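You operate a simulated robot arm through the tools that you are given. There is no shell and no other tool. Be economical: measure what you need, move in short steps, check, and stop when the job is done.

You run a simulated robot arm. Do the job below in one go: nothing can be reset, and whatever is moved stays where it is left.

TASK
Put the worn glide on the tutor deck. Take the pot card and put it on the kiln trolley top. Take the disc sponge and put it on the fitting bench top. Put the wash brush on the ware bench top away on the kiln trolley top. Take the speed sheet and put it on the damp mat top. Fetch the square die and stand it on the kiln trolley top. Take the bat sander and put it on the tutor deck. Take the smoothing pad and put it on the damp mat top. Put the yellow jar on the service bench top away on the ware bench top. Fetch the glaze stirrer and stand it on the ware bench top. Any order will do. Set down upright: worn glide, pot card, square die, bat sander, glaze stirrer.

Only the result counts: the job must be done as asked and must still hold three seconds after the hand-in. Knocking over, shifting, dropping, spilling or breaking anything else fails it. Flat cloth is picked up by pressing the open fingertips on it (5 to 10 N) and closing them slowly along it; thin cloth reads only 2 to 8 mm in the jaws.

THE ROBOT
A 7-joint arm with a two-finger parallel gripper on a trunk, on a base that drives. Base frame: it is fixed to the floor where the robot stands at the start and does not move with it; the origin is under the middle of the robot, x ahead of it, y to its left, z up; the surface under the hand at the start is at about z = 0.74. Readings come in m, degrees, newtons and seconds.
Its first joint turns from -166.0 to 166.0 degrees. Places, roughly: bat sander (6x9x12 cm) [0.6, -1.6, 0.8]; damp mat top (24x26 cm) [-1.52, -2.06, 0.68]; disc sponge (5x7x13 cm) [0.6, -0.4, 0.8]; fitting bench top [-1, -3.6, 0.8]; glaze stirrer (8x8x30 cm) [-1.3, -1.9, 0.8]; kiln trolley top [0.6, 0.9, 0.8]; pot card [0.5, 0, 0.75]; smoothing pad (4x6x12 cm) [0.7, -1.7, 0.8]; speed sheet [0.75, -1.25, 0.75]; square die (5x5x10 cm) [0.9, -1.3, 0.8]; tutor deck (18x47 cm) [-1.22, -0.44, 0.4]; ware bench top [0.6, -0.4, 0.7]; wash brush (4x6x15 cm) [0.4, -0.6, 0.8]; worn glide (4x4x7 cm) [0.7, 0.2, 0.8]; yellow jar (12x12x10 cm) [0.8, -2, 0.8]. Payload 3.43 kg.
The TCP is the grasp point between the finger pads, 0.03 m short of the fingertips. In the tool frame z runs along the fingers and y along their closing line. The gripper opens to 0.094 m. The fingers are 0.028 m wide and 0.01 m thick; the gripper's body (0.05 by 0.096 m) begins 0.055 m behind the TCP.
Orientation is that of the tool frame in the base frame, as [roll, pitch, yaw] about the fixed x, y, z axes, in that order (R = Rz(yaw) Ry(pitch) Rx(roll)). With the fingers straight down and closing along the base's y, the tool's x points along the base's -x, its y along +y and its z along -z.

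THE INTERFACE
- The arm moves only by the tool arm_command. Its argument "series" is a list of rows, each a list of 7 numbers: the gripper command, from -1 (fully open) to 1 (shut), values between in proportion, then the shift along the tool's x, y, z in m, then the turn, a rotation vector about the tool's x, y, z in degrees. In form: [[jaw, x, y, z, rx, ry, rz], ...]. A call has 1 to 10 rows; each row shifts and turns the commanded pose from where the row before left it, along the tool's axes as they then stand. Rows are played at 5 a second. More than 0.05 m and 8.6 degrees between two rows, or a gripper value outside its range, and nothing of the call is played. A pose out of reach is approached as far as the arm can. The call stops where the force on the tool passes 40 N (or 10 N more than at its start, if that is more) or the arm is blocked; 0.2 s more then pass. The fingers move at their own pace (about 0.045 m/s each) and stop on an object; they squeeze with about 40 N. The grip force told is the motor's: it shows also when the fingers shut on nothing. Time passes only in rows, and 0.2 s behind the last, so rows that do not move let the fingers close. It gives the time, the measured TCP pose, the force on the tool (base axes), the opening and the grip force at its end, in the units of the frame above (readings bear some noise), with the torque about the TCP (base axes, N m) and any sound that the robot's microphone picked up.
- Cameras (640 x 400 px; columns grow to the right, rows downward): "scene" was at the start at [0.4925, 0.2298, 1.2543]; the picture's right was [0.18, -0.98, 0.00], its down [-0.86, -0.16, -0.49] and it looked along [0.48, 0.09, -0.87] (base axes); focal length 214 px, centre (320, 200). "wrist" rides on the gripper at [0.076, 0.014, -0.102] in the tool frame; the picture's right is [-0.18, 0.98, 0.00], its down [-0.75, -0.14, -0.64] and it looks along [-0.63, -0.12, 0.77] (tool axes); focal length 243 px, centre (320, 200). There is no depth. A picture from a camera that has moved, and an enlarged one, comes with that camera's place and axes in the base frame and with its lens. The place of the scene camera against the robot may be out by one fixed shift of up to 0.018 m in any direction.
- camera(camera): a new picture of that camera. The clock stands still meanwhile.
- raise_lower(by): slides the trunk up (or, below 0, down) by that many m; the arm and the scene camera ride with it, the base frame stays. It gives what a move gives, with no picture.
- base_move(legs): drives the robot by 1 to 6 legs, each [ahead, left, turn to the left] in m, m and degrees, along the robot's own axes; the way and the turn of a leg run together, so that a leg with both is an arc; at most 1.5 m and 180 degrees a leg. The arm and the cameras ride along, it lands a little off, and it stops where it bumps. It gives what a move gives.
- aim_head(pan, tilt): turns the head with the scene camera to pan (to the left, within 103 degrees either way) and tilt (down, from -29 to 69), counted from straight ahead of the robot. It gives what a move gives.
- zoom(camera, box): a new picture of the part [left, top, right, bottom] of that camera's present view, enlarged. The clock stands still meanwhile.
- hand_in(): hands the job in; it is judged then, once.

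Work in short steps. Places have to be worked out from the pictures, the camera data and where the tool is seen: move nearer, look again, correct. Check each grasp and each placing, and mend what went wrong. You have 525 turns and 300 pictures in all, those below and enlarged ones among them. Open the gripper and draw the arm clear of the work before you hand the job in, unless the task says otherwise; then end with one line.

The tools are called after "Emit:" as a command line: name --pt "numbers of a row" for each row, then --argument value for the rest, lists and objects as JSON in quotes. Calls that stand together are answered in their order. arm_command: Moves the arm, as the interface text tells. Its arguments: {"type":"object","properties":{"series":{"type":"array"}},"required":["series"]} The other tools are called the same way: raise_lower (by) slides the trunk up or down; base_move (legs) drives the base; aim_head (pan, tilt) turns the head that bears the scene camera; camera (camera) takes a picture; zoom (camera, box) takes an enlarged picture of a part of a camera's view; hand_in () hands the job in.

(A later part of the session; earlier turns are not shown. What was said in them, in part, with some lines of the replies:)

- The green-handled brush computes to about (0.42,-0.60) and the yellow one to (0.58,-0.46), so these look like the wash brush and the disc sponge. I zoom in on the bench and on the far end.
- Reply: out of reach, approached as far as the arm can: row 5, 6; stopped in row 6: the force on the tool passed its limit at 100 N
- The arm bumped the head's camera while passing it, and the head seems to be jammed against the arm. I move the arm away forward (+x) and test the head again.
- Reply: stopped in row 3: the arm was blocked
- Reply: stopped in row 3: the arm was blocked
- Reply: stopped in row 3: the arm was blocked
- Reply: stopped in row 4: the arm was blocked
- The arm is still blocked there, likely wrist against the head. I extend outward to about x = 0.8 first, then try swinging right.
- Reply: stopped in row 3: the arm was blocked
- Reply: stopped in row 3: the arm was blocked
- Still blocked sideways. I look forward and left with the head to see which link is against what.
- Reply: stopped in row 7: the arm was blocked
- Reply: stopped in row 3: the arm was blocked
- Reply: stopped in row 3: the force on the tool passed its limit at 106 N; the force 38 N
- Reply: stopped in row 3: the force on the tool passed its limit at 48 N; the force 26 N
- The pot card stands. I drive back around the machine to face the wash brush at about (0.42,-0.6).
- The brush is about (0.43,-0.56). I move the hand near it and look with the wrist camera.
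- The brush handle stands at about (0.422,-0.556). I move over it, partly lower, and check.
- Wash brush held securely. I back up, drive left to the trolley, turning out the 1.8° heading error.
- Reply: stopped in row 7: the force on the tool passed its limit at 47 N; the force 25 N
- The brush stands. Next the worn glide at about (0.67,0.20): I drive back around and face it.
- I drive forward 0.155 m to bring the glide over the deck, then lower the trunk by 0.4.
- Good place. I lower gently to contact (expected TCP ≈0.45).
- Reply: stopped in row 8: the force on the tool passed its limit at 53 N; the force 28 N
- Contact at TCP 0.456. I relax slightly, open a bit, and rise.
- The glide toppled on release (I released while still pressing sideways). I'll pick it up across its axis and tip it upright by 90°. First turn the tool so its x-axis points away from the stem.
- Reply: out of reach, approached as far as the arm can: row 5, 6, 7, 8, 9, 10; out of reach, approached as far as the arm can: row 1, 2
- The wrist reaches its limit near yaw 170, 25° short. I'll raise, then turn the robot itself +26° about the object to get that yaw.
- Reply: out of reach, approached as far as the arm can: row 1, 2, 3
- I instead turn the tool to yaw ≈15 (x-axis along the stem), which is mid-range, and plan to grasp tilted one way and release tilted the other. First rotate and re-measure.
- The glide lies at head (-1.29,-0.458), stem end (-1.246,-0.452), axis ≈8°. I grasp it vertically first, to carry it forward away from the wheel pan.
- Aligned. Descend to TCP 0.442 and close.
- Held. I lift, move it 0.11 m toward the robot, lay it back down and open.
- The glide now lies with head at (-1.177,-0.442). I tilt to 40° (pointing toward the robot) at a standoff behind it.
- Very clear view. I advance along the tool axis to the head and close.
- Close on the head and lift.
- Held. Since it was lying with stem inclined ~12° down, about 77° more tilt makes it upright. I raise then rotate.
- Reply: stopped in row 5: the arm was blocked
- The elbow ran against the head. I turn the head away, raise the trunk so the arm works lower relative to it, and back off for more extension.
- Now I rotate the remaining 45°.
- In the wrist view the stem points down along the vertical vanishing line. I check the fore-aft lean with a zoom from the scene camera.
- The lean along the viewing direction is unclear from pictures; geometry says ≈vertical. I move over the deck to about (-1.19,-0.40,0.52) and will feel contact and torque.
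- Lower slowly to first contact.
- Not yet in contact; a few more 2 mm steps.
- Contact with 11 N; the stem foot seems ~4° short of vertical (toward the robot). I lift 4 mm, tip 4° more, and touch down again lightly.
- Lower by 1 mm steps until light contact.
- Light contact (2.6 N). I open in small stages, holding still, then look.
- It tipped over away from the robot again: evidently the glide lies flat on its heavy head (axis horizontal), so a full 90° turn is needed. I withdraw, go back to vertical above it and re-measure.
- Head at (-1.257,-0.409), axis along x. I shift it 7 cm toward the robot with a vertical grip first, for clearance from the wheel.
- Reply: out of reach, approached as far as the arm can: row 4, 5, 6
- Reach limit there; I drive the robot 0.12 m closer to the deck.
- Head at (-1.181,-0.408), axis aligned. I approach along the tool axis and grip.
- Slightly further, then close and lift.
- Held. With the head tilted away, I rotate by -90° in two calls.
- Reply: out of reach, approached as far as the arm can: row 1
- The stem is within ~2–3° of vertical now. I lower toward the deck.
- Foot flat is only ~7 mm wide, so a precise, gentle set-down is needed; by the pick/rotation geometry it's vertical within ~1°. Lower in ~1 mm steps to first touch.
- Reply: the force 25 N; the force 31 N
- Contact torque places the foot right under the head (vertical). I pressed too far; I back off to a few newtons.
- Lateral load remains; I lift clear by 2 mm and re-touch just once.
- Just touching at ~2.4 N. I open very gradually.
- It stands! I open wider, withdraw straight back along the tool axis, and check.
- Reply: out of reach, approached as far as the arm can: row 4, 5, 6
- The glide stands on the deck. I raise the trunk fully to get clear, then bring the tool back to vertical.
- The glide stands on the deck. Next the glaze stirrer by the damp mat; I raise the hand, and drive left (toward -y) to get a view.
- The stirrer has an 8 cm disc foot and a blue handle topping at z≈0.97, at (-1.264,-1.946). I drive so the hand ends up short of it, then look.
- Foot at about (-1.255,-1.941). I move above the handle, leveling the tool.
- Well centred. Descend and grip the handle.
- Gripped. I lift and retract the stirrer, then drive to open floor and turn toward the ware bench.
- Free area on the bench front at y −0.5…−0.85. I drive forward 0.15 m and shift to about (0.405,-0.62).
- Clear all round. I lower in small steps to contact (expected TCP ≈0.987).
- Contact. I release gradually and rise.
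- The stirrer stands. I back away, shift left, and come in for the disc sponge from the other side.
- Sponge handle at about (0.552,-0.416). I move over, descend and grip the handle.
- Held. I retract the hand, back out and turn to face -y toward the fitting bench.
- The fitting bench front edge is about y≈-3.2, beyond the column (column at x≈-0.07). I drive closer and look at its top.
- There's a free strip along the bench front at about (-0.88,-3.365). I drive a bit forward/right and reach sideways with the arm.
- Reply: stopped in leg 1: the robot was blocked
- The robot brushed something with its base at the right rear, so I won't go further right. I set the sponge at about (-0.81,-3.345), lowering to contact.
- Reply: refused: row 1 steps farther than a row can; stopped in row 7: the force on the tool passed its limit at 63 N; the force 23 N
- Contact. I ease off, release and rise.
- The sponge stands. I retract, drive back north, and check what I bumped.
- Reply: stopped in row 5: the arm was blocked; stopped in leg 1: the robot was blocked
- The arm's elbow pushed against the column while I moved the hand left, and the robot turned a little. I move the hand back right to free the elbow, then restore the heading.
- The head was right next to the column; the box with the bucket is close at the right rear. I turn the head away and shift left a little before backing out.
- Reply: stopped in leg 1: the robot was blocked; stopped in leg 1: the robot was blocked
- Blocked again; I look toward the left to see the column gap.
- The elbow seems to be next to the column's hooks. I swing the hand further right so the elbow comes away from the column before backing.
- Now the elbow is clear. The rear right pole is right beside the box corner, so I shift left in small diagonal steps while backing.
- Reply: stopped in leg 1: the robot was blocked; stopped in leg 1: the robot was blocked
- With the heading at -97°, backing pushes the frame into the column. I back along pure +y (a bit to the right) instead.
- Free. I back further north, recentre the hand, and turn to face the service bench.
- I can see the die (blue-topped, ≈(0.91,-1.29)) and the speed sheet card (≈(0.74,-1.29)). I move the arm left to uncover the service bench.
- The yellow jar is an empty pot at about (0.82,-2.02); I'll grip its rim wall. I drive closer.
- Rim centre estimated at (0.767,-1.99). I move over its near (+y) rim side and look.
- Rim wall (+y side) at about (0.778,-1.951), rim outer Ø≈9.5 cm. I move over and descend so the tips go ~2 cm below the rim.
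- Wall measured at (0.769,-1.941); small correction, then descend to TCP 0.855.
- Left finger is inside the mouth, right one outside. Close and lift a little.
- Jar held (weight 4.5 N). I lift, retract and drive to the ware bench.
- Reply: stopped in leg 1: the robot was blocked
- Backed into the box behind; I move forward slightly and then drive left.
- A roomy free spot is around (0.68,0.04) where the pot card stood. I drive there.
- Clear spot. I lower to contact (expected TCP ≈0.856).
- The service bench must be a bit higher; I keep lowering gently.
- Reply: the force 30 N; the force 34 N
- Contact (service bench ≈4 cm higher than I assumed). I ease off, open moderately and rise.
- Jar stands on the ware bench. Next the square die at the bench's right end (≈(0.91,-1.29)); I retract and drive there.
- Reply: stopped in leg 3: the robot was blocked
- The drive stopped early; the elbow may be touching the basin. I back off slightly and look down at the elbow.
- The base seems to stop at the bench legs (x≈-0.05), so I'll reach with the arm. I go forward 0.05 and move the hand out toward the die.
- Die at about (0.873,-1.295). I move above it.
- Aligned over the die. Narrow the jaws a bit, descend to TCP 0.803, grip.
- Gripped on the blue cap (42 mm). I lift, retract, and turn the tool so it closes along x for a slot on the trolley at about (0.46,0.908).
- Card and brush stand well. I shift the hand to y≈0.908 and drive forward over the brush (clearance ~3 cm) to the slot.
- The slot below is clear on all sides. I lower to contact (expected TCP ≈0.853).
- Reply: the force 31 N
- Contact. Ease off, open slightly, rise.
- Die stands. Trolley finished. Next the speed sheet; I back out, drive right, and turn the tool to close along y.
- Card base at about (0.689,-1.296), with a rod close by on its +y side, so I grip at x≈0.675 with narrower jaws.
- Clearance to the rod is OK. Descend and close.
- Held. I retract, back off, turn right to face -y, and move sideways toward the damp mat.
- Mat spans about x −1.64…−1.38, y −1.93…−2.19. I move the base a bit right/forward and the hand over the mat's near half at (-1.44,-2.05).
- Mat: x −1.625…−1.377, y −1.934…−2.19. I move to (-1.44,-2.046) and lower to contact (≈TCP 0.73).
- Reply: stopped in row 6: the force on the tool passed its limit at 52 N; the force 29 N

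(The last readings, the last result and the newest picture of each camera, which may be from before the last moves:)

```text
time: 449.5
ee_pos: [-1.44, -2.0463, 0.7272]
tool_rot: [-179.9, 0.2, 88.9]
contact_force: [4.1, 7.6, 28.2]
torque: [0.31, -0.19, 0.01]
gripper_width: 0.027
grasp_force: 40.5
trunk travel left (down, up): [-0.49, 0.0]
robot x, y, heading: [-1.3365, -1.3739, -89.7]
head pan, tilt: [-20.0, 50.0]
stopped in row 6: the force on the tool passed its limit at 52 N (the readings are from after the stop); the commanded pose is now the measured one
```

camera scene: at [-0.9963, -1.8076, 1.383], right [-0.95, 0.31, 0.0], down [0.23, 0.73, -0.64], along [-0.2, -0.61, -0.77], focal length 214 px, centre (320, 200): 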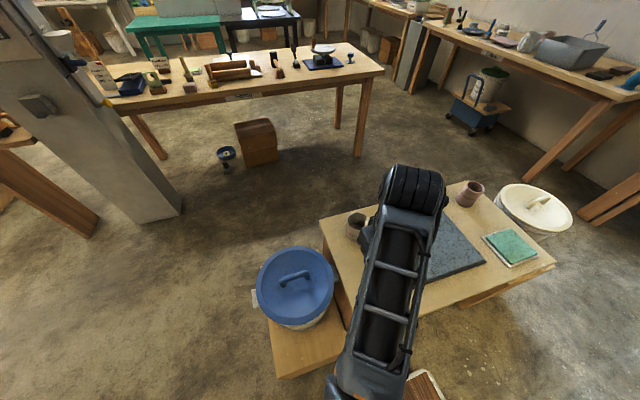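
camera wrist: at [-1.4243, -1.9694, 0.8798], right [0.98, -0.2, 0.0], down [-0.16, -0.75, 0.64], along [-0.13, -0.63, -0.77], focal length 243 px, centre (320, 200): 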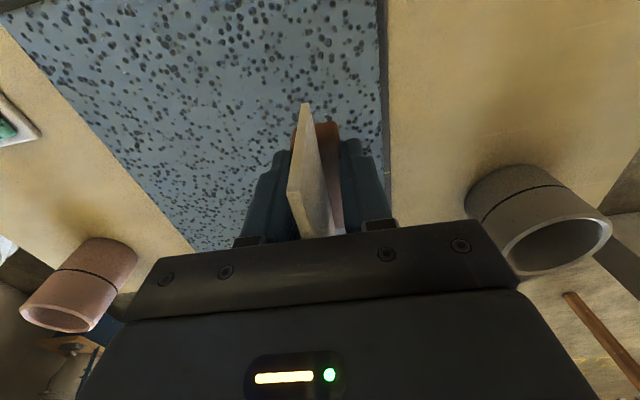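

Contact. Ease off, release and rise.

Emit:
arm_command --pt "1 0 0 -0.002 0 0 0" --pt "1 0 0 0 0 0 0" --pt "0.3 0 0 0 0 0 0" --pt "0.1 0 0 0 0 0 0" --pt "-0.1 0 0 0 0 0 0" --pt "-0.1 0 0 -0.02 0 0 0" --pt "-0.1 0 0 -0.04 0 0 0" --pt "-0.1 0 0 -0.04 0 0 0" --pt "-0.1 0 0 -0.04 0 0 0" --pt "-0.1 0 0 -0.04 0 0 0"

Emit:
camera --camera "wrist"

```text
time: 451.7
ee_pos: [-1.4389, -2.0437, 0.9061]
tool_rot: [-179.9, 0.0, 88.8]
contact_force: [-0.2, 0.3, 0.1]
torque: [0.0, 0.03, 0.03]
gripper_width: 0.0515
grasp_force: 0.0
trunk travel left (down, up): [-0.49, 0.0]
robot x, y, heading: [-1.3336, -1.3723, -89.8]
head pan, tilt: [-20.0, 50.0]
```

```text
135 pictures are left
camera wrist: at [-1.4211, -1.9669, 1.0082], right [0.98, -0.2, 0.0], down [-0.16, -0.75, 0.64], along [-0.13, -0.63, -0.76], focal length 243 px, centre (320, 200)
```

wrist: 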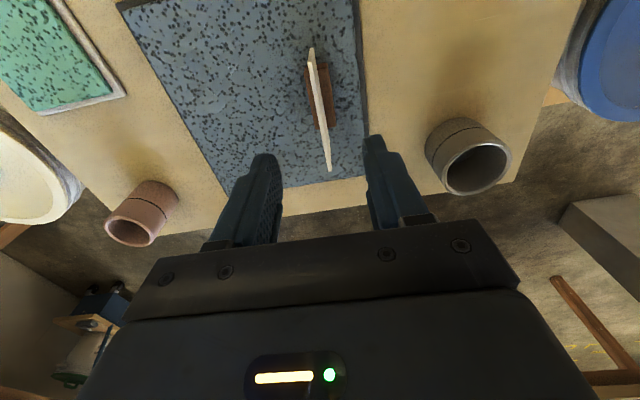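

Speed sheet stands on the mat. Now the smoothing pad: recentre the hand, drive back and face the service bench.

Emit:
arm_command --pt "-1 0 0.035 -0.04 0 0 0" --pt "-1 0 0.035 -0.03 0 0 0" --pt "-1 0 0.035 0 0 0 0"

Emit:
base_move --legs '[[-0.08, 0.95, 0], [0, 0, 89.5], [0, -0.42, 0], [0.28, 0, 0]]'

Emit:
aim_head --pan -20 --tilt 55

Emit:
camera --camera "scene"

Emit:
camera --camera "wrist"

```text
refused: row 1 steps farther than a row can; nothing moved
```

```text
time: 464.1
ee_pos: [0.5098, -1.8285, 0.9054]
tool_rot: [179.8, -1.5, 177.8]
contact_force: [-2.4, -0.6, 1.1]
torque: [-0.01, 0.02, 0.03]
gripper_width: 0.0514
grasp_force: 0.0
trunk travel left (down, up): [-0.49, 0.0]
robot x, y, heading: [-0.1476, -1.7106, -0.6]
head pan, tilt: [-20.0, 50.0]
stopped in leg 4: the force on the tool passed its limit at 132 N (the readings are from after the stop); the commanded pose is now the measured one
```

```text
time: 464.7
ee_pos: [0.5078, -1.8285, 0.9051]
tool_rot: [179.8, -1.5, 177.9]
contact_force: [-3.7, -0.6, -0.6]
torque: [-0.02, 0.06, 0.1]
gripper_width: 0.0514
grasp_force: 0.0
trunk travel left (down, up): [-0.49, 0.0]
robot x, y, heading: [-0.1521, -1.7141, -0.4]
head pan, tilt: [-20.0, 55.0]
```

```text
134 pictures are left
camera scene: at [0.3465, -1.5238, 1.3765], right [-0.35, -0.94, 0.0], down [-0.77, 0.29, -0.57], along [0.54, -0.2, -0.82], focal length 214 px, centre (320, 200)
```

scene: 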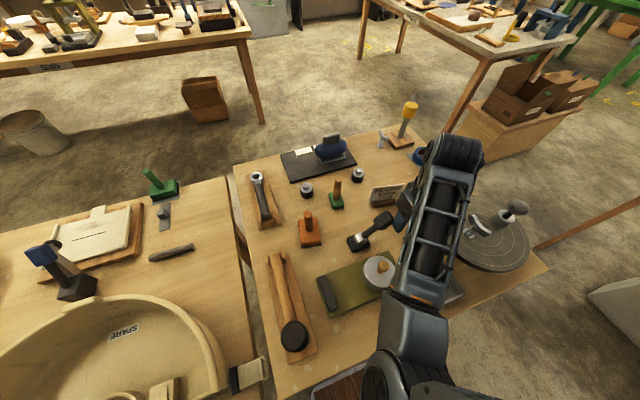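

```text
133 pictures are left
camera wrist: at [0.4366, -1.8106, 1.0088], right [0.22, 0.98, 0.0], down [0.76, -0.17, 0.62], along [0.61, -0.14, -0.78], focal length 243 px, centre (320, 200)
```

wrist: 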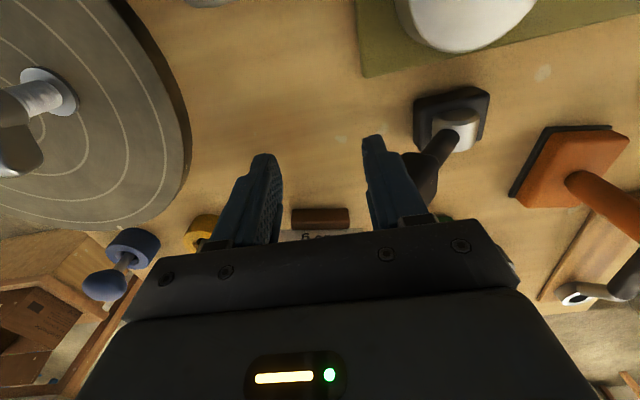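

A refused arm call left the hand low and it touched the black tool; its position still matches the earlier picture. I back off straight away, then raise the hand.

Emit:
base_move --legs '[[-0.08, 0, 0]]'

Emit:
arm_command --pt "-1 0 0 -0.04 0 0 0" --pt "-1 0 0 -0.04 0 -1.5 0" --pt "-1 0 0.03 -0.01 0 0 0"

Emit:
camera --camera "scene"

Emit:
zoom --camera "scene" --box '[260, 120, 460, 280]'

```text
time: 465.8
ee_pos: [0.4319, -1.8275, 0.905]
tool_rot: [179.9, -1.4, 177.8]
contact_force: [-1.4, -0.1, -0.8]
torque: [-0.01, 0.01, -0.01]
gripper_width: 0.0517
grasp_force: 0.1
trunk travel left (down, up): [-0.49, 0.0]
robot x, y, heading: [-0.2305, -1.7093, -0.3]
head pan, tilt: [-20.0, 55.0]
```

```text
time: 466.6
ee_pos: [0.432, -1.7966, 0.9964]
tool_rot: [179.9, 0.1, 177.7]
contact_force: [0.1, -0.2, 0.3]
torque: [0.03, -0.02, 0.03]
gripper_width: 0.0937
grasp_force: 0.0
trunk travel left (down, up): [-0.49, 0.0]
robot x, y, heading: [-0.2327, -1.7129, -0.7]
head pan, tilt: [-20.0, 55.0]
```

```text
132 pictures are left
camera scene: at [0.2685, -1.5238, 1.3765], right [-0.35, -0.94, 0.0], down [-0.77, 0.29, -0.57], along [0.54, -0.2, -0.82], focal length 214 px, centre (320, 200)
```

scene: 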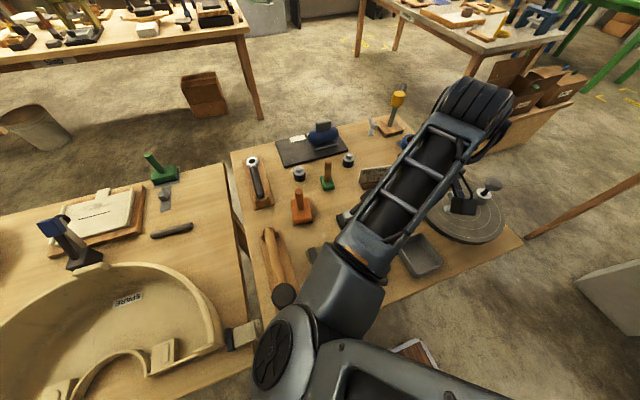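

```text
2.50 times, centred on (360, 200) of scene
camera zoom: at [0.2685, -1.5238, 1.3765], right [-0.35, -0.94, 0.0], down [-0.77, 0.29, -0.57], along [0.54, -0.2, -0.82], focal length 536 px, centre (220, 200)
```

zoom: 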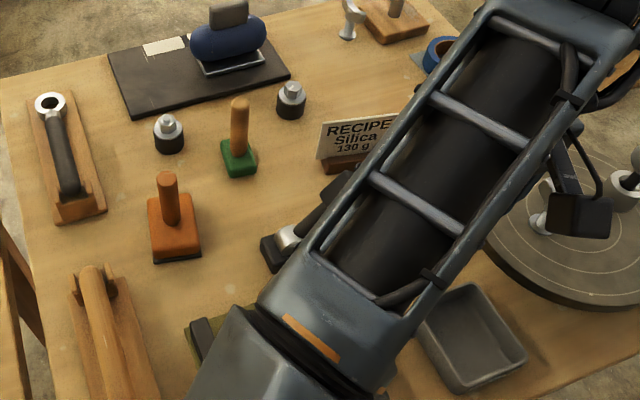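

Pad handle at about (0.709,-1.715), top z≈0.90 (bench here is at 0.78). I drive forward 0.1 and move over it, high.

Emit:
base_move --legs '[[0.1, 0, 0.6]]'

Emit:
arm_command --pt "-1 -0.035 0.02 0 0 0 0" --pt "-1 -0.035 0.02 0 0 0 0" --pt "-1 -0.035 0.015 0 0 0 0" --pt "-1 -0.03 0.015 0 0 0 0"

Emit:
camera --camera "wrist"

```text
time: 467.7
ee_pos: [0.5341, -1.7886, 0.9964]
tool_rot: [179.9, 0.1, 178.4]
contact_force: [0.1, 0.0, 0.4]
torque: [0.0, 0.03, 0.01]
gripper_width: 0.094
grasp_force: 0.0
trunk travel left (down, up): [-0.49, 0.0]
robot x, y, heading: [-0.1246, -1.7105, 0.6]
head pan, tilt: [-20.0, 55.0]
```

```text
time: 468.7
ee_pos: [0.6747, -1.7214, 0.9989]
tool_rot: [179.8, 0.1, 178.4]
contact_force: [-1.3, -0.2, 0.7]
torque: [-0.01, 0.0, -0.03]
gripper_width: 0.0941
grasp_force: 0.0
trunk travel left (down, up): [-0.49, 0.0]
robot x, y, heading: [-0.1261, -1.7053, 0.0]
head pan, tilt: [-20.0, 55.0]
```

```text
130 pictures are left
camera wrist: at [0.5993, -1.7038, 1.1013], right [0.21, 0.98, 0.0], down [0.75, -0.16, 0.64], along [0.63, -0.13, -0.77], focal length 243 px, centre (320, 200)
```

wrist: 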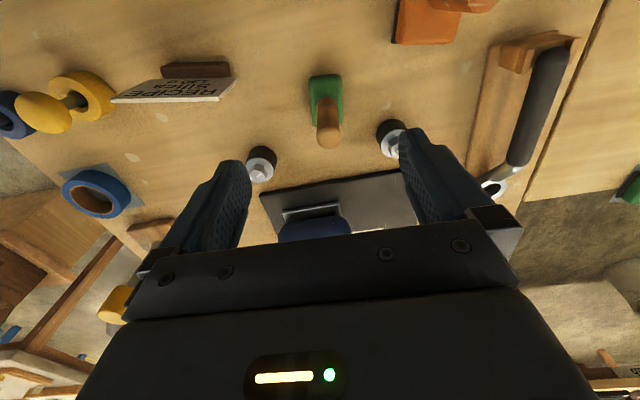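

Emit:
arm_command --pt "-0.2 -0.019 0.006 0.03 0 0 0" --pt "-0.2 0 0 0.03 0 0 0" --pt "-0.2 0 0 0 0 0 0"

Emit:
camera --camera "wrist"

```text
time: 469.5
ee_pos: [0.6944, -1.7147, 0.938]
tool_rot: [179.9, 0.1, 178.4]
contact_force: [-0.6, 0.4, 0.2]
torque: [0.01, 0.01, 0.01]
gripper_width: 0.0562
grasp_force: 0.1
trunk travel left (down, up): [-0.49, 0.0]
robot x, y, heading: [-0.1267, -1.7112, 0.1]
head pan, tilt: [-20.0, 55.0]
```

```text
129 pictures are left
camera wrist: at [0.6193, -1.6975, 1.04], right [0.21, 0.98, 0.0], down [0.75, -0.16, 0.64], along [0.63, -0.13, -0.77], focal length 243 px, centre (320, 200)
```

wrist: 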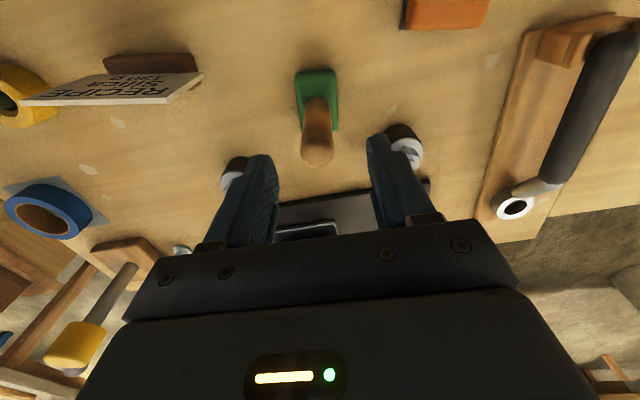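

Aligned. Descend, grip, lift.

Emit:
arm_command --pt "-0.2 0 0 0.04 0 0 0" --pt "-0.2 0 0 0.036 0 0 0" --pt "1 0 0 0 0 0 0" --pt "1 0 0 0 0 0 0" --pt "1 0 0 0 0 0 0" --pt "1 0 0 -0.03 0 0 0" --pt "1 0 0 -0.04 0 0 0" --pt "1 0 0 -0.04 0 0 0" --pt "1 0 0 -0.03 0 0 0"

Emit:
camera --camera "wrist"

```text
time: 471.5
ee_pos: [0.6923, -1.716, 1.0006]
tool_rot: [179.8, 0.0, 178.4]
contact_force: [-0.5, -1.0, -1.3]
torque: [0.03, -0.01, -0.03]
gripper_width: 0.0245
grasp_force: 40.4
trunk travel left (down, up): [-0.49, 0.0]
robot x, y, heading: [-0.1254, -1.7135, -0.0]
head pan, tilt: [-20.0, 55.0]
```

```text
128 pictures are left
camera wrist: at [0.6184, -1.6989, 1.1026], right [0.21, 0.98, 0.0], down [0.75, -0.16, 0.64], along [0.63, -0.13, -0.77], focal length 243 px, centre (320, 200)
```

wrist: 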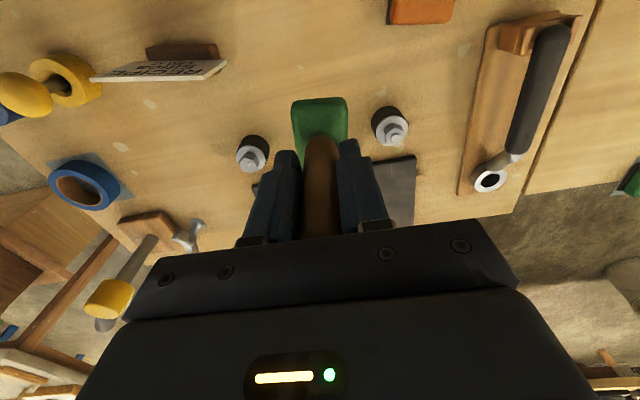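

Held. I retract and drive to the mat the same way as before.

Emit:
arm_command --pt "1 0.045 0 0 0 0 0" --pt "1 0.045 0 0 0 0 0" --pt "1 0.045 0 0 0 0 0" --pt "1 0.045 0 0 0 0 0"

Emit:
base_move --legs '[[-0.22, 0, 0], [0, 0.4, 0], [-0.12, 0, 0], [0, 0, -90], [0, -0.88, 0]]'

Emit:
camera --camera "wrist"

```text
time: 472.5
ee_pos: [0.514, -1.711, 1.0054]
tool_rot: [179.9, 0.0, 178.6]
contact_force: [0.2, 0.1, -1.0]
torque: [0.04, 0.01, 0.01]
gripper_width: 0.0246
grasp_force: 40.0
trunk travel left (down, up): [-0.49, 0.0]
robot x, y, heading: [-0.1285, -1.7132, -0.1]
head pan, tilt: [-20.0, 55.0]
```

```text
time: 483.7
ee_pos: [-1.0295, -1.9373, 1.0039]
tool_rot: [179.8, 0.1, 87.0]
contact_force: [-0.3, -0.2, 0.1]
torque: [0.0, -0.02, 0.02]
gripper_width: 0.024
grasp_force: 40.5
trunk travel left (down, up): [-0.49, 0.0]
robot x, y, heading: [-1.0144, -1.2964, -91.3]
head pan, tilt: [-20.0, 55.0]
stopped in leg 5: the robot was blocked; the commanded pose is now the measured one
```

```text
127 pictures are left
camera wrist: at [-1.0113, -1.8599, 1.1071], right [0.97, -0.24, 0.0], down [-0.18, -0.74, 0.64], along [-0.15, -0.62, -0.77], focal length 243 px, centre (320, 200)
```

wrist: 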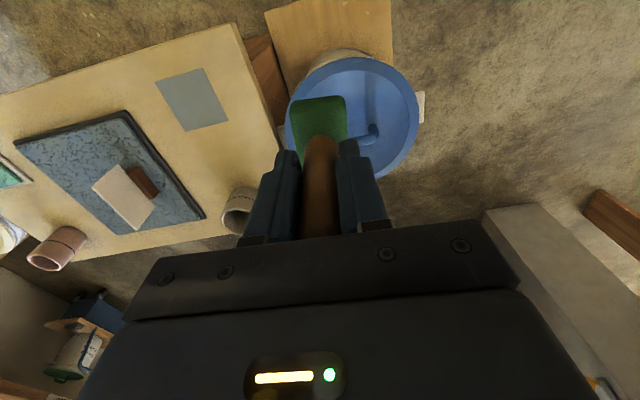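

Blocked at the right rear (probably the wheel's control panel). I move forward 6 cm and then continue right.

Emit:
base_move --legs '[[0.08, 0, 1.3], [0, -0.33, 0]]'

Emit:
camera --camera "wrist"

```text
time: 486.5
ee_pos: [-1.3516, -2.0171, 1.0042]
tool_rot: [179.7, 0.0, 88.4]
contact_force: [-0.6, 0.1, -1.5]
torque: [0.02, 0.01, 0.01]
gripper_width: 0.0239
grasp_force: 39.7
trunk travel left (down, up): [-0.49, 0.0]
robot x, y, heading: [-1.3525, -1.3752, -90.2]
head pan, tilt: [-20.0, 55.0]
```

```text
126 pictures are left
camera wrist: at [-1.3355, -1.9405, 1.1072], right [0.98, -0.21, 0.0], down [-0.16, -0.75, 0.64], along [-0.13, -0.63, -0.77], focal length 243 px, centre (320, 200)
```

wrist: 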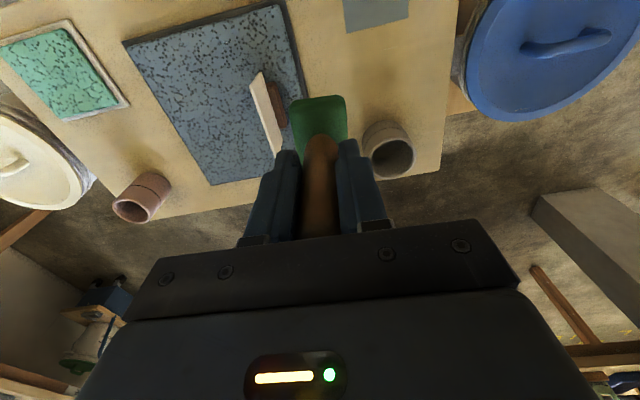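

The card still stands. I move over the far half of the mat (-1.55,-2.06) and lower.

Emit:
arm_command --pt "1 -0.01 -0.0395 0 0 0 0" --pt "1 -0.01 -0.0395 0 0 0 0" --pt "1 -0.01 -0.0395 0 0 0 0" --pt "1 -0.01 -0.0395 0 0 0 0" --pt "1 -0.01 -0.0395 0 0 0 0"

Emit:
arm_command --pt "1 0 0 0.045 0 0 0" --pt "1 0 0 0.045 0 0 0" --pt "1 0 0 0.045 0 0 0" --pt "1 0 0 0.045 0 0 0"

Emit:
camera --camera "wrist"

```text
time: 487.7
ee_pos: [-1.5534, -2.0622, 1.0024]
tool_rot: [179.8, 0.1, 88.4]
contact_force: [-0.2, 0.6, -1.5]
torque: [-0.01, -0.01, 0.04]
gripper_width: 0.0239
grasp_force: 40.0
trunk travel left (down, up): [-0.49, 0.0]
robot x, y, heading: [-1.3526, -1.3732, -90.0]
head pan, tilt: [-20.0, 55.0]
```

```text
time: 488.7
ee_pos: [-1.5521, -2.0628, 0.8213]
tool_rot: [179.8, 0.1, 88.4]
contact_force: [-1.1, 0.1, -1.7]
torque: [0.01, 0.0, 0.0]
gripper_width: 0.0239
grasp_force: 39.7
trunk travel left (down, up): [-0.49, 0.0]
robot x, y, heading: [-1.3571, -1.3797, -89.9]
head pan, tilt: [-20.0, 55.0]
```

```text
125 pictures are left
camera wrist: at [-1.5345, -1.9855, 0.9247], right [0.98, -0.21, 0.0], down [-0.17, -0.75, 0.64], along [-0.13, -0.63, -0.77], focal length 243 px, centre (320, 200)
```

wrist: 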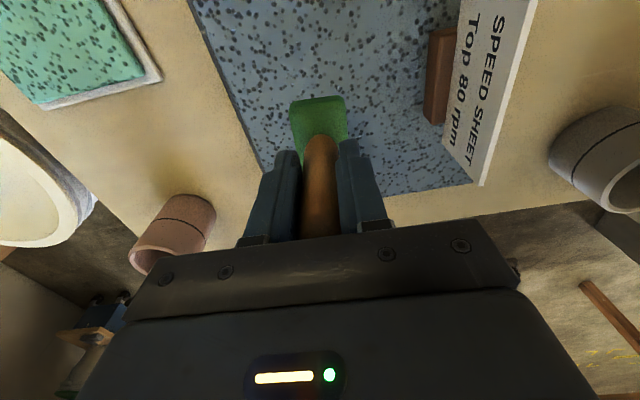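

Emit:
arm_command --pt "1 0 0 0.04 0 0 0" --pt "1 0 0 0.006 0 0 0" --pt "1 0 0 0.005 0 0 0" --pt "1 0 0 0.005 0 0 0" --pt "1 0 0 0.005 0 0 0" --pt "1 0 0 0.005 0 0 0"

```text
time: 490.1
ee_pos: [-1.5508, -2.0637, 0.7657]
tool_rot: [-179.9, 0.7, 88.4]
contact_force: [4.2, 10.4, 25.5]
torque: [0.05, -0.26, 0.15]
gripper_width: 0.0237
grasp_force: 39.8
trunk travel left (down, up): [-0.49, 0.0]
robot x, y, heading: [-1.3501, -1.3783, -90.0]
head pan, tilt: [-20.0, 55.0]
stopped in row 6: the force on the tool passed its limit at 44 N (the readings are from after the stop); the commanded pose is now the measured one
```

Emit:
arm_command --pt "1 0 0 -0.003 0 0 0" --pt "1 0 0 0 0 0 0" --pt "0.3 0 0 0 0 0 0" --pt "0.1 0 0 0 0 0 0" --pt "-0.1 0 0 0 0 0 0" --pt "-0.1 0 0 -0.03 0 0 0" --pt "-0.1 0 0 -0.04 0 0 0" --pt "-0.1 0 0 -0.04 0 0 0" --pt "-0.1 0 0 -0.04 0 0 0" --pt "-0.1 0 0 -0.04 0 0 0"

Emit:
camera --camera "wrist"

```text
time: 492.3
ee_pos: [-1.5479, -2.0625, 0.9587]
tool_rot: [179.8, 0.4, 88.4]
contact_force: [0.1, 0.2, -0.9]
torque: [-0.02, -0.01, 0.01]
gripper_width: 0.0517
grasp_force: 0.0
trunk travel left (down, up): [-0.49, 0.0]
robot x, y, heading: [-1.3501, -1.3787, -89.7]
head pan, tilt: [-20.0, 55.0]
```

```text
124 pictures are left
camera wrist: at [-1.5307, -1.9853, 1.0602], right [0.98, -0.21, 0.0], down [-0.16, -0.74, 0.65], along [-0.14, -0.63, -0.76], focal length 243 px, centre (320, 200)
```

wrist: 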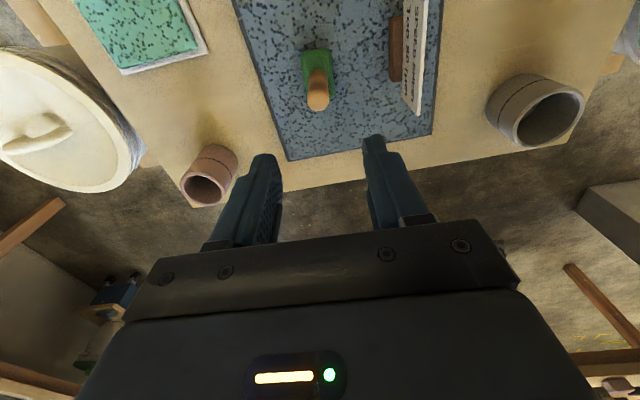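

Smoothing pad stands on the mat beside the sheet. Last: the bat sander. Recentre the hand high first.

Emit:
arm_command --pt "-1 0 0.03 -0.03 0 0 0" --pt "-1 0 0.04 -0.01 0 0 0" --pt "-1 0 0.045 0 0 0 0" --pt "-1 0 0.045 0 0 0 0" --pt "-1 0 0.04 0 0 0 0"

```text
time: 493.5
ee_pos: [-1.3535, -2.0688, 0.9978]
tool_rot: [180.0, 0.5, 88.2]
contact_force: [-0.2, -0.1, 0.0]
torque: [0.01, 0.0, 0.03]
gripper_width: 0.094
grasp_force: 0.1
trunk travel left (down, up): [-0.49, 0.0]
robot x, y, heading: [-1.3536, -1.3755, -89.8]
head pan, tilt: [-20.0, 55.0]
```

Emit:
base_move --legs '[[0, 0.95, 0], [0, 0, 90], [0, -0.2, 0], [0.25, 0, 0]]'

Emit:
camera --camera "scene"

Emit:
camera --camera "wrist"

```text
time: 504.9
ee_pos: [0.5312, -1.5534, 0.9969]
tool_rot: [-180.0, 0.4, 179.5]
contact_force: [0.0, -0.1, -0.2]
torque: [0.02, 0.0, -0.02]
gripper_width: 0.094
grasp_force: 0.0
trunk travel left (down, up): [-0.49, 0.0]
robot x, y, heading: [-0.161, -1.5667, 1.0]
head pan, tilt: [-20.0, 55.0]
```

```text
123 pictures are left
camera scene: at [0.3316, -1.3638, 1.3765], right [-0.32, -0.95, 0.0], down [-0.78, 0.26, -0.57], along [0.54, -0.18, -0.82], focal length 214 px, centre (320, 200)
```

scene: 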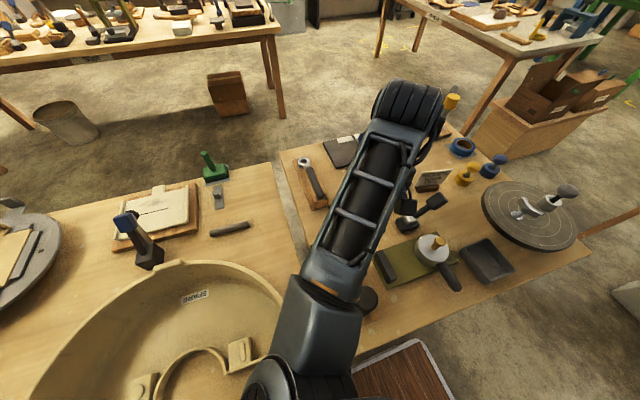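

```text
122 pictures are left
camera wrist: at [0.4551, -1.5371, 1.0984], right [0.19, 0.98, 0.0], down [0.75, -0.15, 0.65], along [0.64, -0.12, -0.76], focal length 243 px, centre (320, 200)
```

wrist: 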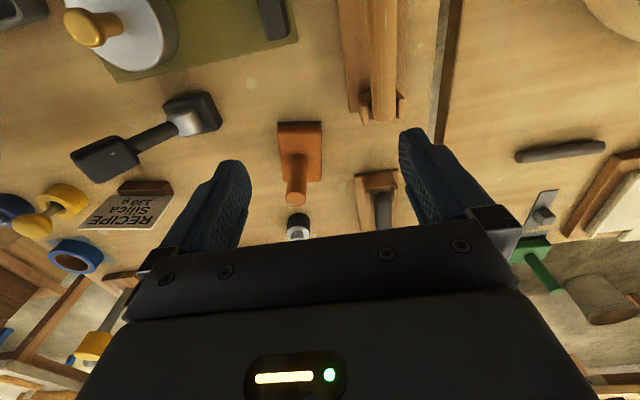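

Sander handle at about (0.612,-1.592). I move above it and check.

Emit:
arm_command --pt "-0.2 -0.04 -0.02 0.02 0 0.4 0" --pt "-0.2 -0.04 -0.019 0.02 0 0 0" --pt "-0.2 0 0 0.02 0 0 0"

Emit:
camera --camera "wrist"

```text
time: 505.6
ee_pos: [0.6089, -1.5915, 0.9338]
tool_rot: [180.0, 0.1, 179.6]
contact_force: [-0.4, 0.4, -0.1]
torque: [0.01, -0.01, 0.02]
gripper_width: 0.0565
grasp_force: 0.0
trunk travel left (down, up): [-0.49, 0.0]
robot x, y, heading: [-0.1595, -1.5641, 1.2]
head pan, tilt: [-20.0, 55.0]
```

```text
121 pictures are left
camera wrist: at [0.534, -1.5761, 1.0367], right [0.19, 0.98, 0.0], down [0.75, -0.15, 0.64], along [0.63, -0.12, -0.77], focal length 243 px, centre (320, 200)
```

wrist: 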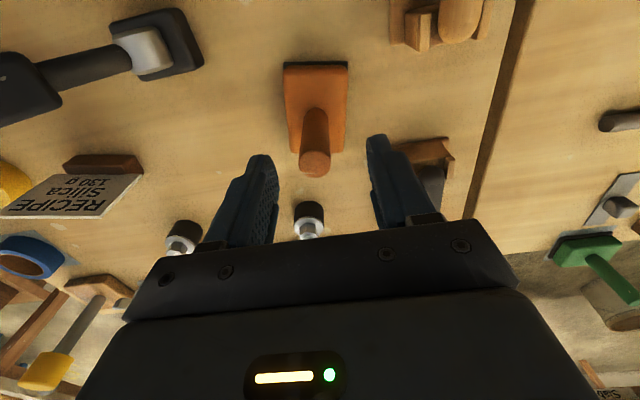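

Emit:
arm_command --pt "-0.2 -0.003 -0.003 0.04 0 0 0" --pt "-0.2 0 0 0.034 0 0 0" --pt "1 0 0 0 0 0 0" --pt "1 0 0 0 0 0 0" --pt "1 0 0 0 0 0 0" --pt "1 0 0 -0.03 0 0 0" --pt "1 0 0 -0.04 0 0 0" --pt "1 0 0 -0.04 0 0 0" --pt "1 0 0 -0.03 0 0 0"

Emit:
camera --camera "wrist"

```text
time: 507.6
ee_pos: [0.6159, -1.5942, 1.0013]
tool_rot: [-180.0, 0.0, 179.7]
contact_force: [-0.2, 0.6, -2.0]
torque: [0.06, 0.03, -0.02]
gripper_width: 0.027
grasp_force: 40.3
trunk travel left (down, up): [-0.49, 0.0]
robot x, y, heading: [-0.1604, -1.5689, 1.2]
head pan, tilt: [-20.0, 55.0]
```

```text
120 pictures are left
camera wrist: at [0.541, -1.579, 1.1049], right [0.19, 0.98, 0.0], down [0.75, -0.15, 0.64], along [0.63, -0.12, -0.77], focal length 243 px, centre (320, 200)
```

wrist: 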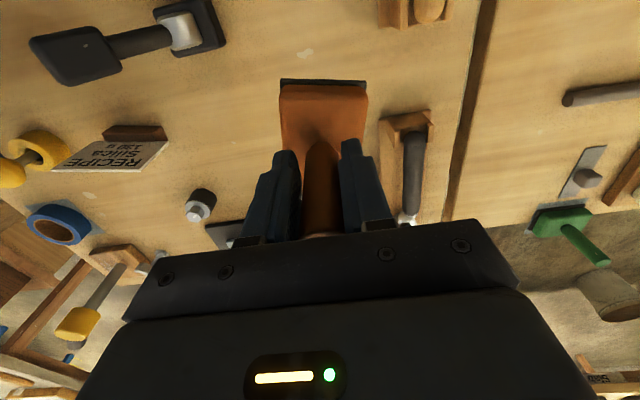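

Held. I retract and drive to the tutor deck.

Emit:
arm_command --pt "1 0.045 0 0 0 0 0" --pt "1 0.045 0 0 0 0 0" --pt "1 0.045 0 0 0 0 0" --pt "1 0.02 0 0 0 0 0"

Emit:
base_move --legs '[[-0.25, 0, 0], [0, 1.27, 0], [0, 0, 90], [0, 0, 88.5]]'

Emit:
aim_head --pan -10 --tilt 50

Emit:
camera --camera "scene"

```text
time: 508.6
ee_pos: [0.4589, -1.5938, 1.0031]
tool_rot: [180.0, 0.1, 179.6]
contact_force: [-0.2, -0.1, -2.6]
torque: [0.04, 0.0, -0.03]
gripper_width: 0.027
grasp_force: 39.7
trunk travel left (down, up): [-0.49, 0.0]
robot x, y, heading: [-0.158, -1.5682, 1.3]
head pan, tilt: [-20.0, 55.0]
```

```text
time: 524.0
ee_pos: [-1.0354, -0.2413, 1.0033]
tool_rot: [179.9, 0.1, -3.7]
contact_force: [-0.8, 0.1, -1.8]
torque: [0.03, -0.04, 0.0]
gripper_width: 0.027
grasp_force: 40.1
trunk travel left (down, up): [-0.49, 0.0]
robot x, y, heading: [-0.4196, -0.301, 178.1]
head pan, tilt: [-20.0, 55.0]
```

```text
time: 524.7
ee_pos: [-1.0346, -0.241, 1.0034]
tool_rot: [180.0, 0.0, -3.7]
contact_force: [-0.1, 0.4, -1.9]
torque: [0.0, 0.0, 0.01]
gripper_width: 0.0271
grasp_force: 39.7
trunk travel left (down, up): [-0.49, 0.0]
robot x, y, heading: [-0.4197, -0.3, 178.0]
head pan, tilt: [-10.0, 50.0]
```

```text
119 pictures are left
camera scene: at [-0.9172, -0.4836, 1.3829], right [0.21, 0.98, 0.0], down [0.75, -0.16, -0.64], along [-0.63, 0.13, -0.77], focal length 214 px, centre (320, 200)
```

scene: 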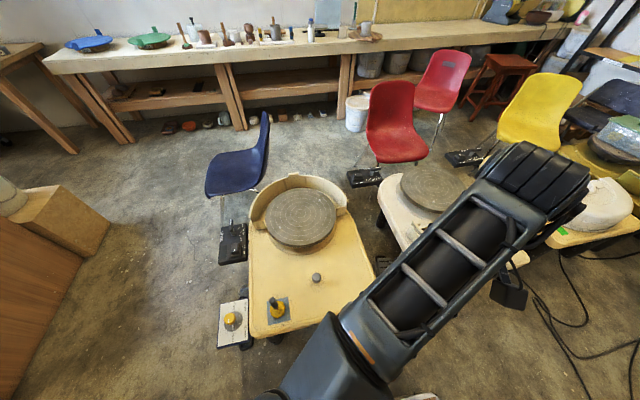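

Emit:
zoom --camera "scene" --box '[240, 230, 400, 350]'

```text
3.33 times, centred on (320, 290) of scene
camera zoom: at [-0.9172, -0.4836, 1.3829], right [0.21, 0.98, 0.0], down [0.75, -0.16, -0.64], along [-0.63, 0.13, -0.77], focal length 715 px, centre (320, -100)
```

zoom: 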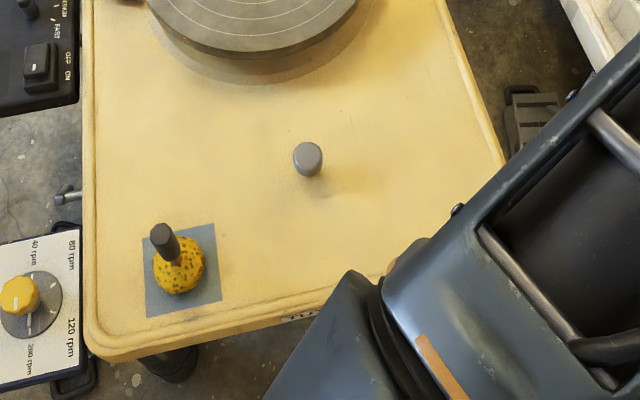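

The glide still stands at (-1.246,-0.434). I bring the sander to (-1.215,-0.295) and lower the trunk.

Emit:
base_move --legs '[[0.18, 0, 0]]'

Emit:
arm_command --pt "1 0 0.03 0 0 0 -3.7" --pt "1 0 0.03 0 0 0 0"

Emit:
raise_lower --by -0.4

Emit:
camera --camera "wrist"

Emit:
camera --camera "scene"

```text
time: 526.2
ee_pos: [-1.2133, -0.2337, 1.0036]
tool_rot: [-180.0, 0.1, -4.0]
contact_force: [0.5, 0.0, -1.3]
torque: [-0.01, -0.01, -0.02]
gripper_width: 0.0269
grasp_force: 40.1
trunk travel left (down, up): [-0.49, 0.0]
robot x, y, heading: [-0.5969, -0.3026, 177.9]
head pan, tilt: [-10.0, 50.0]
```

```text
time: 526.8
ee_pos: [-1.2145, -0.2918, 1.0056]
tool_rot: [180.0, 0.1, -0.2]
contact_force: [-0.7, 1.3, -1.7]
torque: [0.0, -0.03, -0.01]
gripper_width: 0.0271
grasp_force: 40.0
trunk travel left (down, up): [-0.49, 0.0]
robot x, y, heading: [-0.599, -0.2953, 177.8]
head pan, tilt: [-10.0, 50.0]
```

```text
time: 530.6
ee_pos: [-1.2141, -0.2927, 0.6039]
tool_rot: [-180.0, 0.2, -0.2]
contact_force: [-0.2, 0.4, -1.6]
torque: [0.01, -0.04, 0.02]
gripper_width: 0.0269
grasp_force: 40.3
trunk travel left (down, up): [-0.09, 0.4]
robot x, y, heading: [-0.5961, -0.298, 177.7]
head pan, tilt: [-10.0, 50.0]
```

```text
117 pictures are left
camera wrist: at [-1.1372, -0.3055, 0.7063], right [-0.19, -0.98, 0.0], down [-0.75, 0.14, 0.64], along [-0.63, 0.12, -0.77], focal length 243 px, centre (320, 200)
```

wrist: 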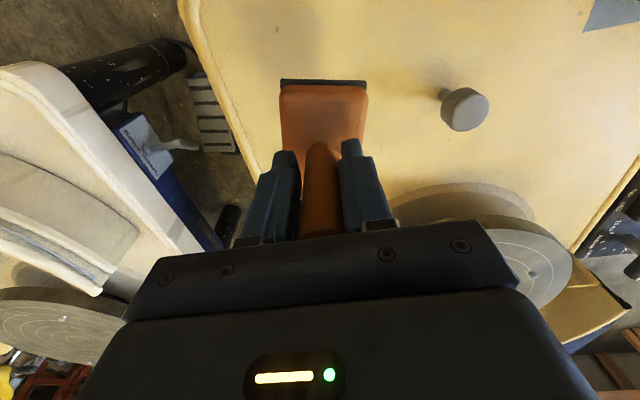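

```text
116 pictures are left
camera scene: at [-1.0974, -0.4759, 0.983], right [0.21, 0.98, 0.0], down [0.75, -0.16, -0.64], along [-0.63, 0.14, -0.77], focal length 214 px, centre (320, 200)
```

scene: 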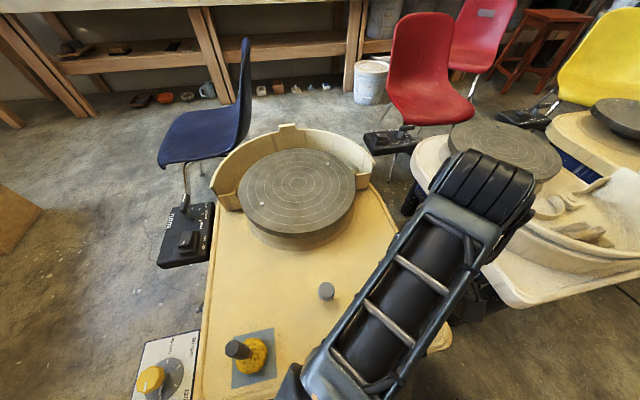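

The glide is clear of the sander. I lower with the arm to contact (expected TCP ≈0.488).

Emit:
arm_command --pt "1 0 0 0.035 0 0 0" --pt "1 0 0 0.035 0 0 0" --pt "1 0 0 0.03 0 0 0" --pt "1 0 0 0.006 0 0 0" --pt "1 0 0 0 0 0 0"

Emit:
camera --camera "wrist"

Emit:
camera --camera "scene"

```text
time: 531.9
ee_pos: [-1.2145, -0.2936, 0.4979]
tool_rot: [-180.0, 0.1, -0.2]
contact_force: [0.7, 0.9, -1.5]
torque: [-0.03, -0.03, -0.01]
gripper_width: 0.0273
grasp_force: 39.9
trunk travel left (down, up): [-0.09, 0.4]
robot x, y, heading: [-0.5981, -0.2938, 177.8]
head pan, tilt: [-10.0, 50.0]
```

```text
115 pictures are left
camera wrist: at [-1.1363, -0.3068, 0.6007], right [-0.19, -0.98, 0.0], down [-0.75, 0.14, 0.64], along [-0.63, 0.12, -0.77], focal length 243 px, centre (320, 200)
```

wrist: 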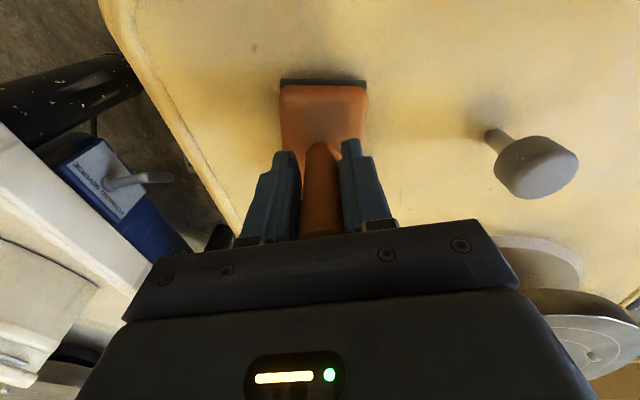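

```text
114 pictures are left
camera scene: at [-1.0974, -0.4759, 0.983], right [0.21, 0.98, 0.0], down [0.75, -0.16, -0.64], along [-0.63, 0.14, -0.77], focal length 214 px, centre (320, 200)
```

scene: 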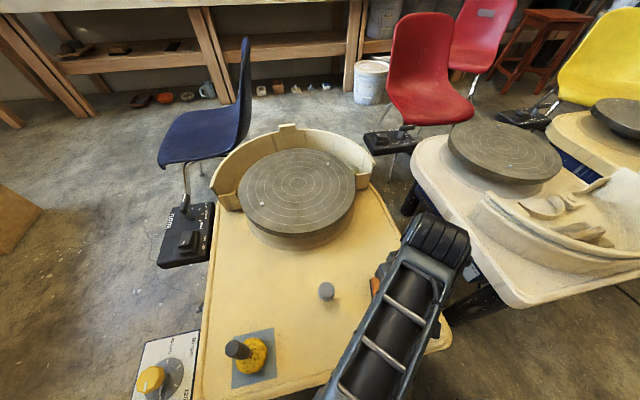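

Emit:
arm_command --pt "1 0 0 0.003 0 0 0" --pt "1 0 0 0.002 0 0 0" --pt "1 0 0 0 0 0 0"

Emit:
arm_command --pt "1 0 0 0.002 0 0 0" --pt "1 0 0 0 0 0 0"

```text
time: 532.6
ee_pos: [-1.2141, -0.2938, 0.493]
tool_rot: [-180.0, 0.1, -0.2]
contact_force: [0.2, -0.3, -2.3]
torque: [0.0, -0.01, -0.02]
gripper_width: 0.0271
grasp_force: 39.9
trunk travel left (down, up): [-0.09, 0.4]
robot x, y, heading: [-0.5967, -0.2947, 177.6]
head pan, tilt: [-10.0, 50.0]
```

```text
time: 533.2
ee_pos: [-1.2134, -0.2916, 0.492]
tool_rot: [-180.0, 0.0, -0.1]
contact_force: [-0.1, -2.2, 11.0]
torque: [-0.07, -0.59, -0.03]
gripper_width: 0.0267
grasp_force: 39.5
trunk travel left (down, up): [-0.09, 0.4]
robot x, y, heading: [-0.599, -0.2958, 177.6]
head pan, tilt: [-10.0, 50.0]
```

Contact (11 N). I lower one more millimetre so it seats, then release gently and rise.

Emit:
arm_command --pt "1 0 0 0.0005 0 0 0" --pt "0.35 0 0 0 0 0 0" --pt "0.2 0 0 0 0 0 0" --pt "0 0 0 0 0 0 0" --pt "-0.1 0 0 0 0 0 0" --pt "-0.1 0 0 -0.02 0 0 0" --pt "-0.1 0 0 -0.03 0 0 0" --pt "-0.1 0 0 -0.04 0 0 0" --pt "-0.1 0 0 -0.04 0 0 0"

Emit:
camera --camera "wrist"

```text
time: 535.2
ee_pos: [-1.21, -0.2942, 0.6178]
tool_rot: [179.9, 0.0, -0.1]
contact_force: [0.2, -0.5, 0.2]
torque: [0.0, -0.01, -0.03]
gripper_width: 0.0519
grasp_force: 0.1
trunk travel left (down, up): [-0.09, 0.4]
robot x, y, heading: [-0.5976, -0.2958, 177.7]
head pan, tilt: [-10.0, 50.0]
```

```text
113 pictures are left
camera wrist: at [-1.1333, -0.3071, 0.7206], right [-0.19, -0.98, 0.0], down [-0.75, 0.14, 0.64], along [-0.63, 0.12, -0.77], focal length 243 px, centre (320, 200)
```

wrist: 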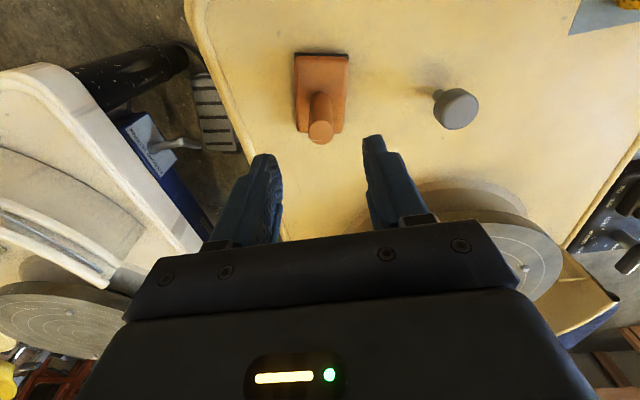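

All placed: glide and sander stand on the deck. I raise the trunk and back the robot away, then take a final look.

Emit:
raise_lower --by 0.4

Emit:
base_move --legs '[[-0.2, 0, 0]]'

Emit:
arm_command --pt "-1 0 0 0 0 0 0" --pt "-1 0 0 0 0 0 0"

Emit:
camera --camera "scene"

Emit:
zoom --camera "scene" --box '[220, 220, 400, 360]'

```text
time: 539.1
ee_pos: [-1.2096, -0.2937, 1.0188]
tool_rot: [180.0, 0.1, -0.1]
contact_force: [-0.2, -0.1, -0.1]
torque: [-0.02, -0.03, 0.01]
gripper_width: 0.0519
grasp_force: 0.0
trunk travel left (down, up): [-0.49, 0.0]
robot x, y, heading: [-0.5993, -0.2976, 177.9]
head pan, tilt: [-10.0, 50.0]
```

```text
time: 540.7
ee_pos: [-1.0079, -0.3026, 1.0173]
tool_rot: [180.0, 0.1, 0.0]
contact_force: [0.2, 0.3, 0.1]
torque: [0.02, 0.0, 0.01]
gripper_width: 0.0519
grasp_force: 0.1
trunk travel left (down, up): [-0.49, 0.0]
robot x, y, heading: [-0.3938, -0.3045, 178.1]
head pan, tilt: [-10.0, 50.0]
```

```text
time: 541.3
ee_pos: [-1.0073, -0.3037, 1.0179]
tool_rot: [179.9, 0.1, -0.1]
contact_force: [0.3, 0.5, -0.2]
torque: [-0.01, 0.02, 0.01]
gripper_width: 0.0943
grasp_force: 0.1
trunk travel left (down, up): [-0.49, 0.0]
robot x, y, heading: [-0.3919, -0.3037, 178.0]
head pan, tilt: [-10.0, 50.0]
```

```text
112 pictures are left
camera scene: at [-0.8937, -0.4846, 1.383], right [0.21, 0.98, 0.0], down [0.75, -0.16, -0.64], along [-0.63, 0.13, -0.77], focal length 214 px, centre (320, 200)
```

scene: 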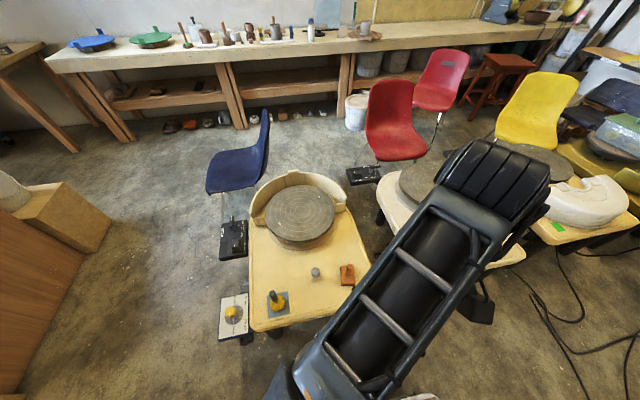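

```text
2.86 times, centred on (310, 290) of scene
camera zoom: at [-0.8937, -0.4846, 1.383], right [0.21, 0.98, 0.0], down [0.75, -0.16, -0.64], along [-0.63, 0.13, -0.77], focal length 613 px, centre (349, -57)
```

zoom: 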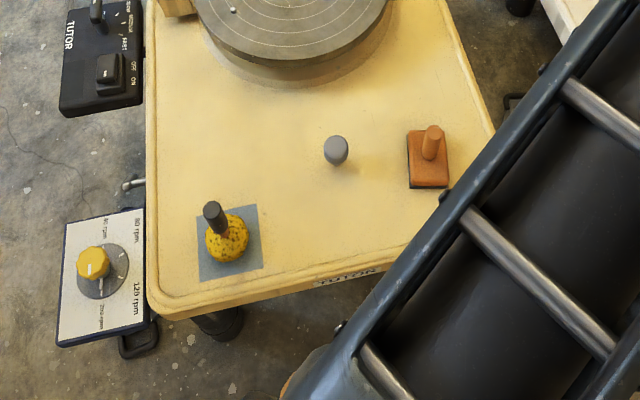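

The deck is in order. I turn around for one check of the ware bench and trolley.

Emit:
base_move --legs '[[0, 0, -89], [0, 0, -89]]'

Emit:
aim_head --pan 45 --tilt 35

Emit:
camera --camera "scene"

Emit:
aim_head --pan -35 --tilt 35

Emit:
camera --camera "scene"

```text
time: 549.2
ee_pos: [0.2175, -0.2796, 1.0186]
tool_rot: [180.0, 0.1, -177.6]
contact_force: [0.2, 0.8, 0.0]
torque: [0.0, 0.02, -0.01]
gripper_width: 0.094
grasp_force: 0.0
trunk travel left (down, up): [-0.49, 0.0]
robot x, y, heading: [-0.395, -0.3041, 0.5]
head pan, tilt: [-10.0, 50.0]
```

```text
time: 550.5
ee_pos: [0.2172, -0.2777, 1.0184]
tool_rot: [180.0, 0.0, -177.5]
contact_force: [0.3, 0.2, 0.3]
torque: [-0.02, 0.01, 0.0]
gripper_width: 0.0942
grasp_force: 0.0
trunk travel left (down, up): [-0.49, 0.0]
robot x, y, heading: [-0.3926, -0.3023, 0.5]
head pan, tilt: [45.0, 35.0]
```

```text
110 pictures are left
camera scene: at [0.0932, -0.0196, 1.4047], right [0.71, -0.7, 0.0], down [-0.4, -0.41, -0.82], along [0.57, 0.58, -0.57], focal length 214 px, centre (320, 200)
```

scene: 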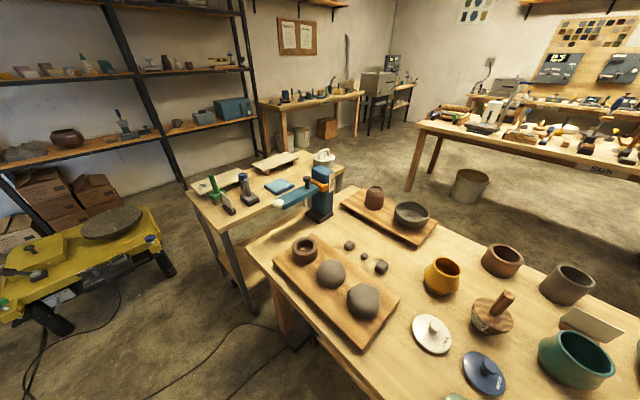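

```text
time: 552.0
ee_pos: [0.2182, -0.2778, 1.0179]
tool_rot: [180.0, 0.1, -177.5]
contact_force: [0.3, -0.6, -0.6]
torque: [0.02, 0.0, -0.04]
gripper_width: 0.0939
grasp_force: 0.1
trunk travel left (down, up): [-0.49, 0.0]
robot x, y, heading: [-0.3939, -0.3058, 0.5]
head pan, tilt: [-35.0, 35.0]
```

```text
109 pictures are left
camera scene: at [0.104, -0.1322, 1.4047], right [-0.57, -0.82, 0.0], down [-0.47, 0.32, -0.82], along [0.68, -0.46, -0.57], focal length 214 px, centre (320, 200)
```

scene: 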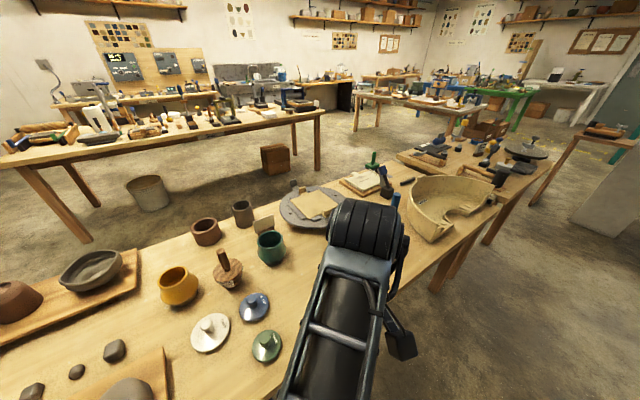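

Jar, stirrer, trolley items and surroundings all look right; the gripper is open and clear. I hand in.

Emit:
hand_in

```text
The job is handed in.
```

All ten items are where the task asked, and the job is handed in. In my final pictures and placing checks the worn glide, pot card, square die, bat sander and glaze stirrer stand upright. Along the way I bumped a floor box, the column and possibly a wheel's control panel with the base or arm, and one hand contact with a black tool on the service bench passed 130 N; the tool and the box looked unmoved afterwards, but I did not recheck the column or the panel.
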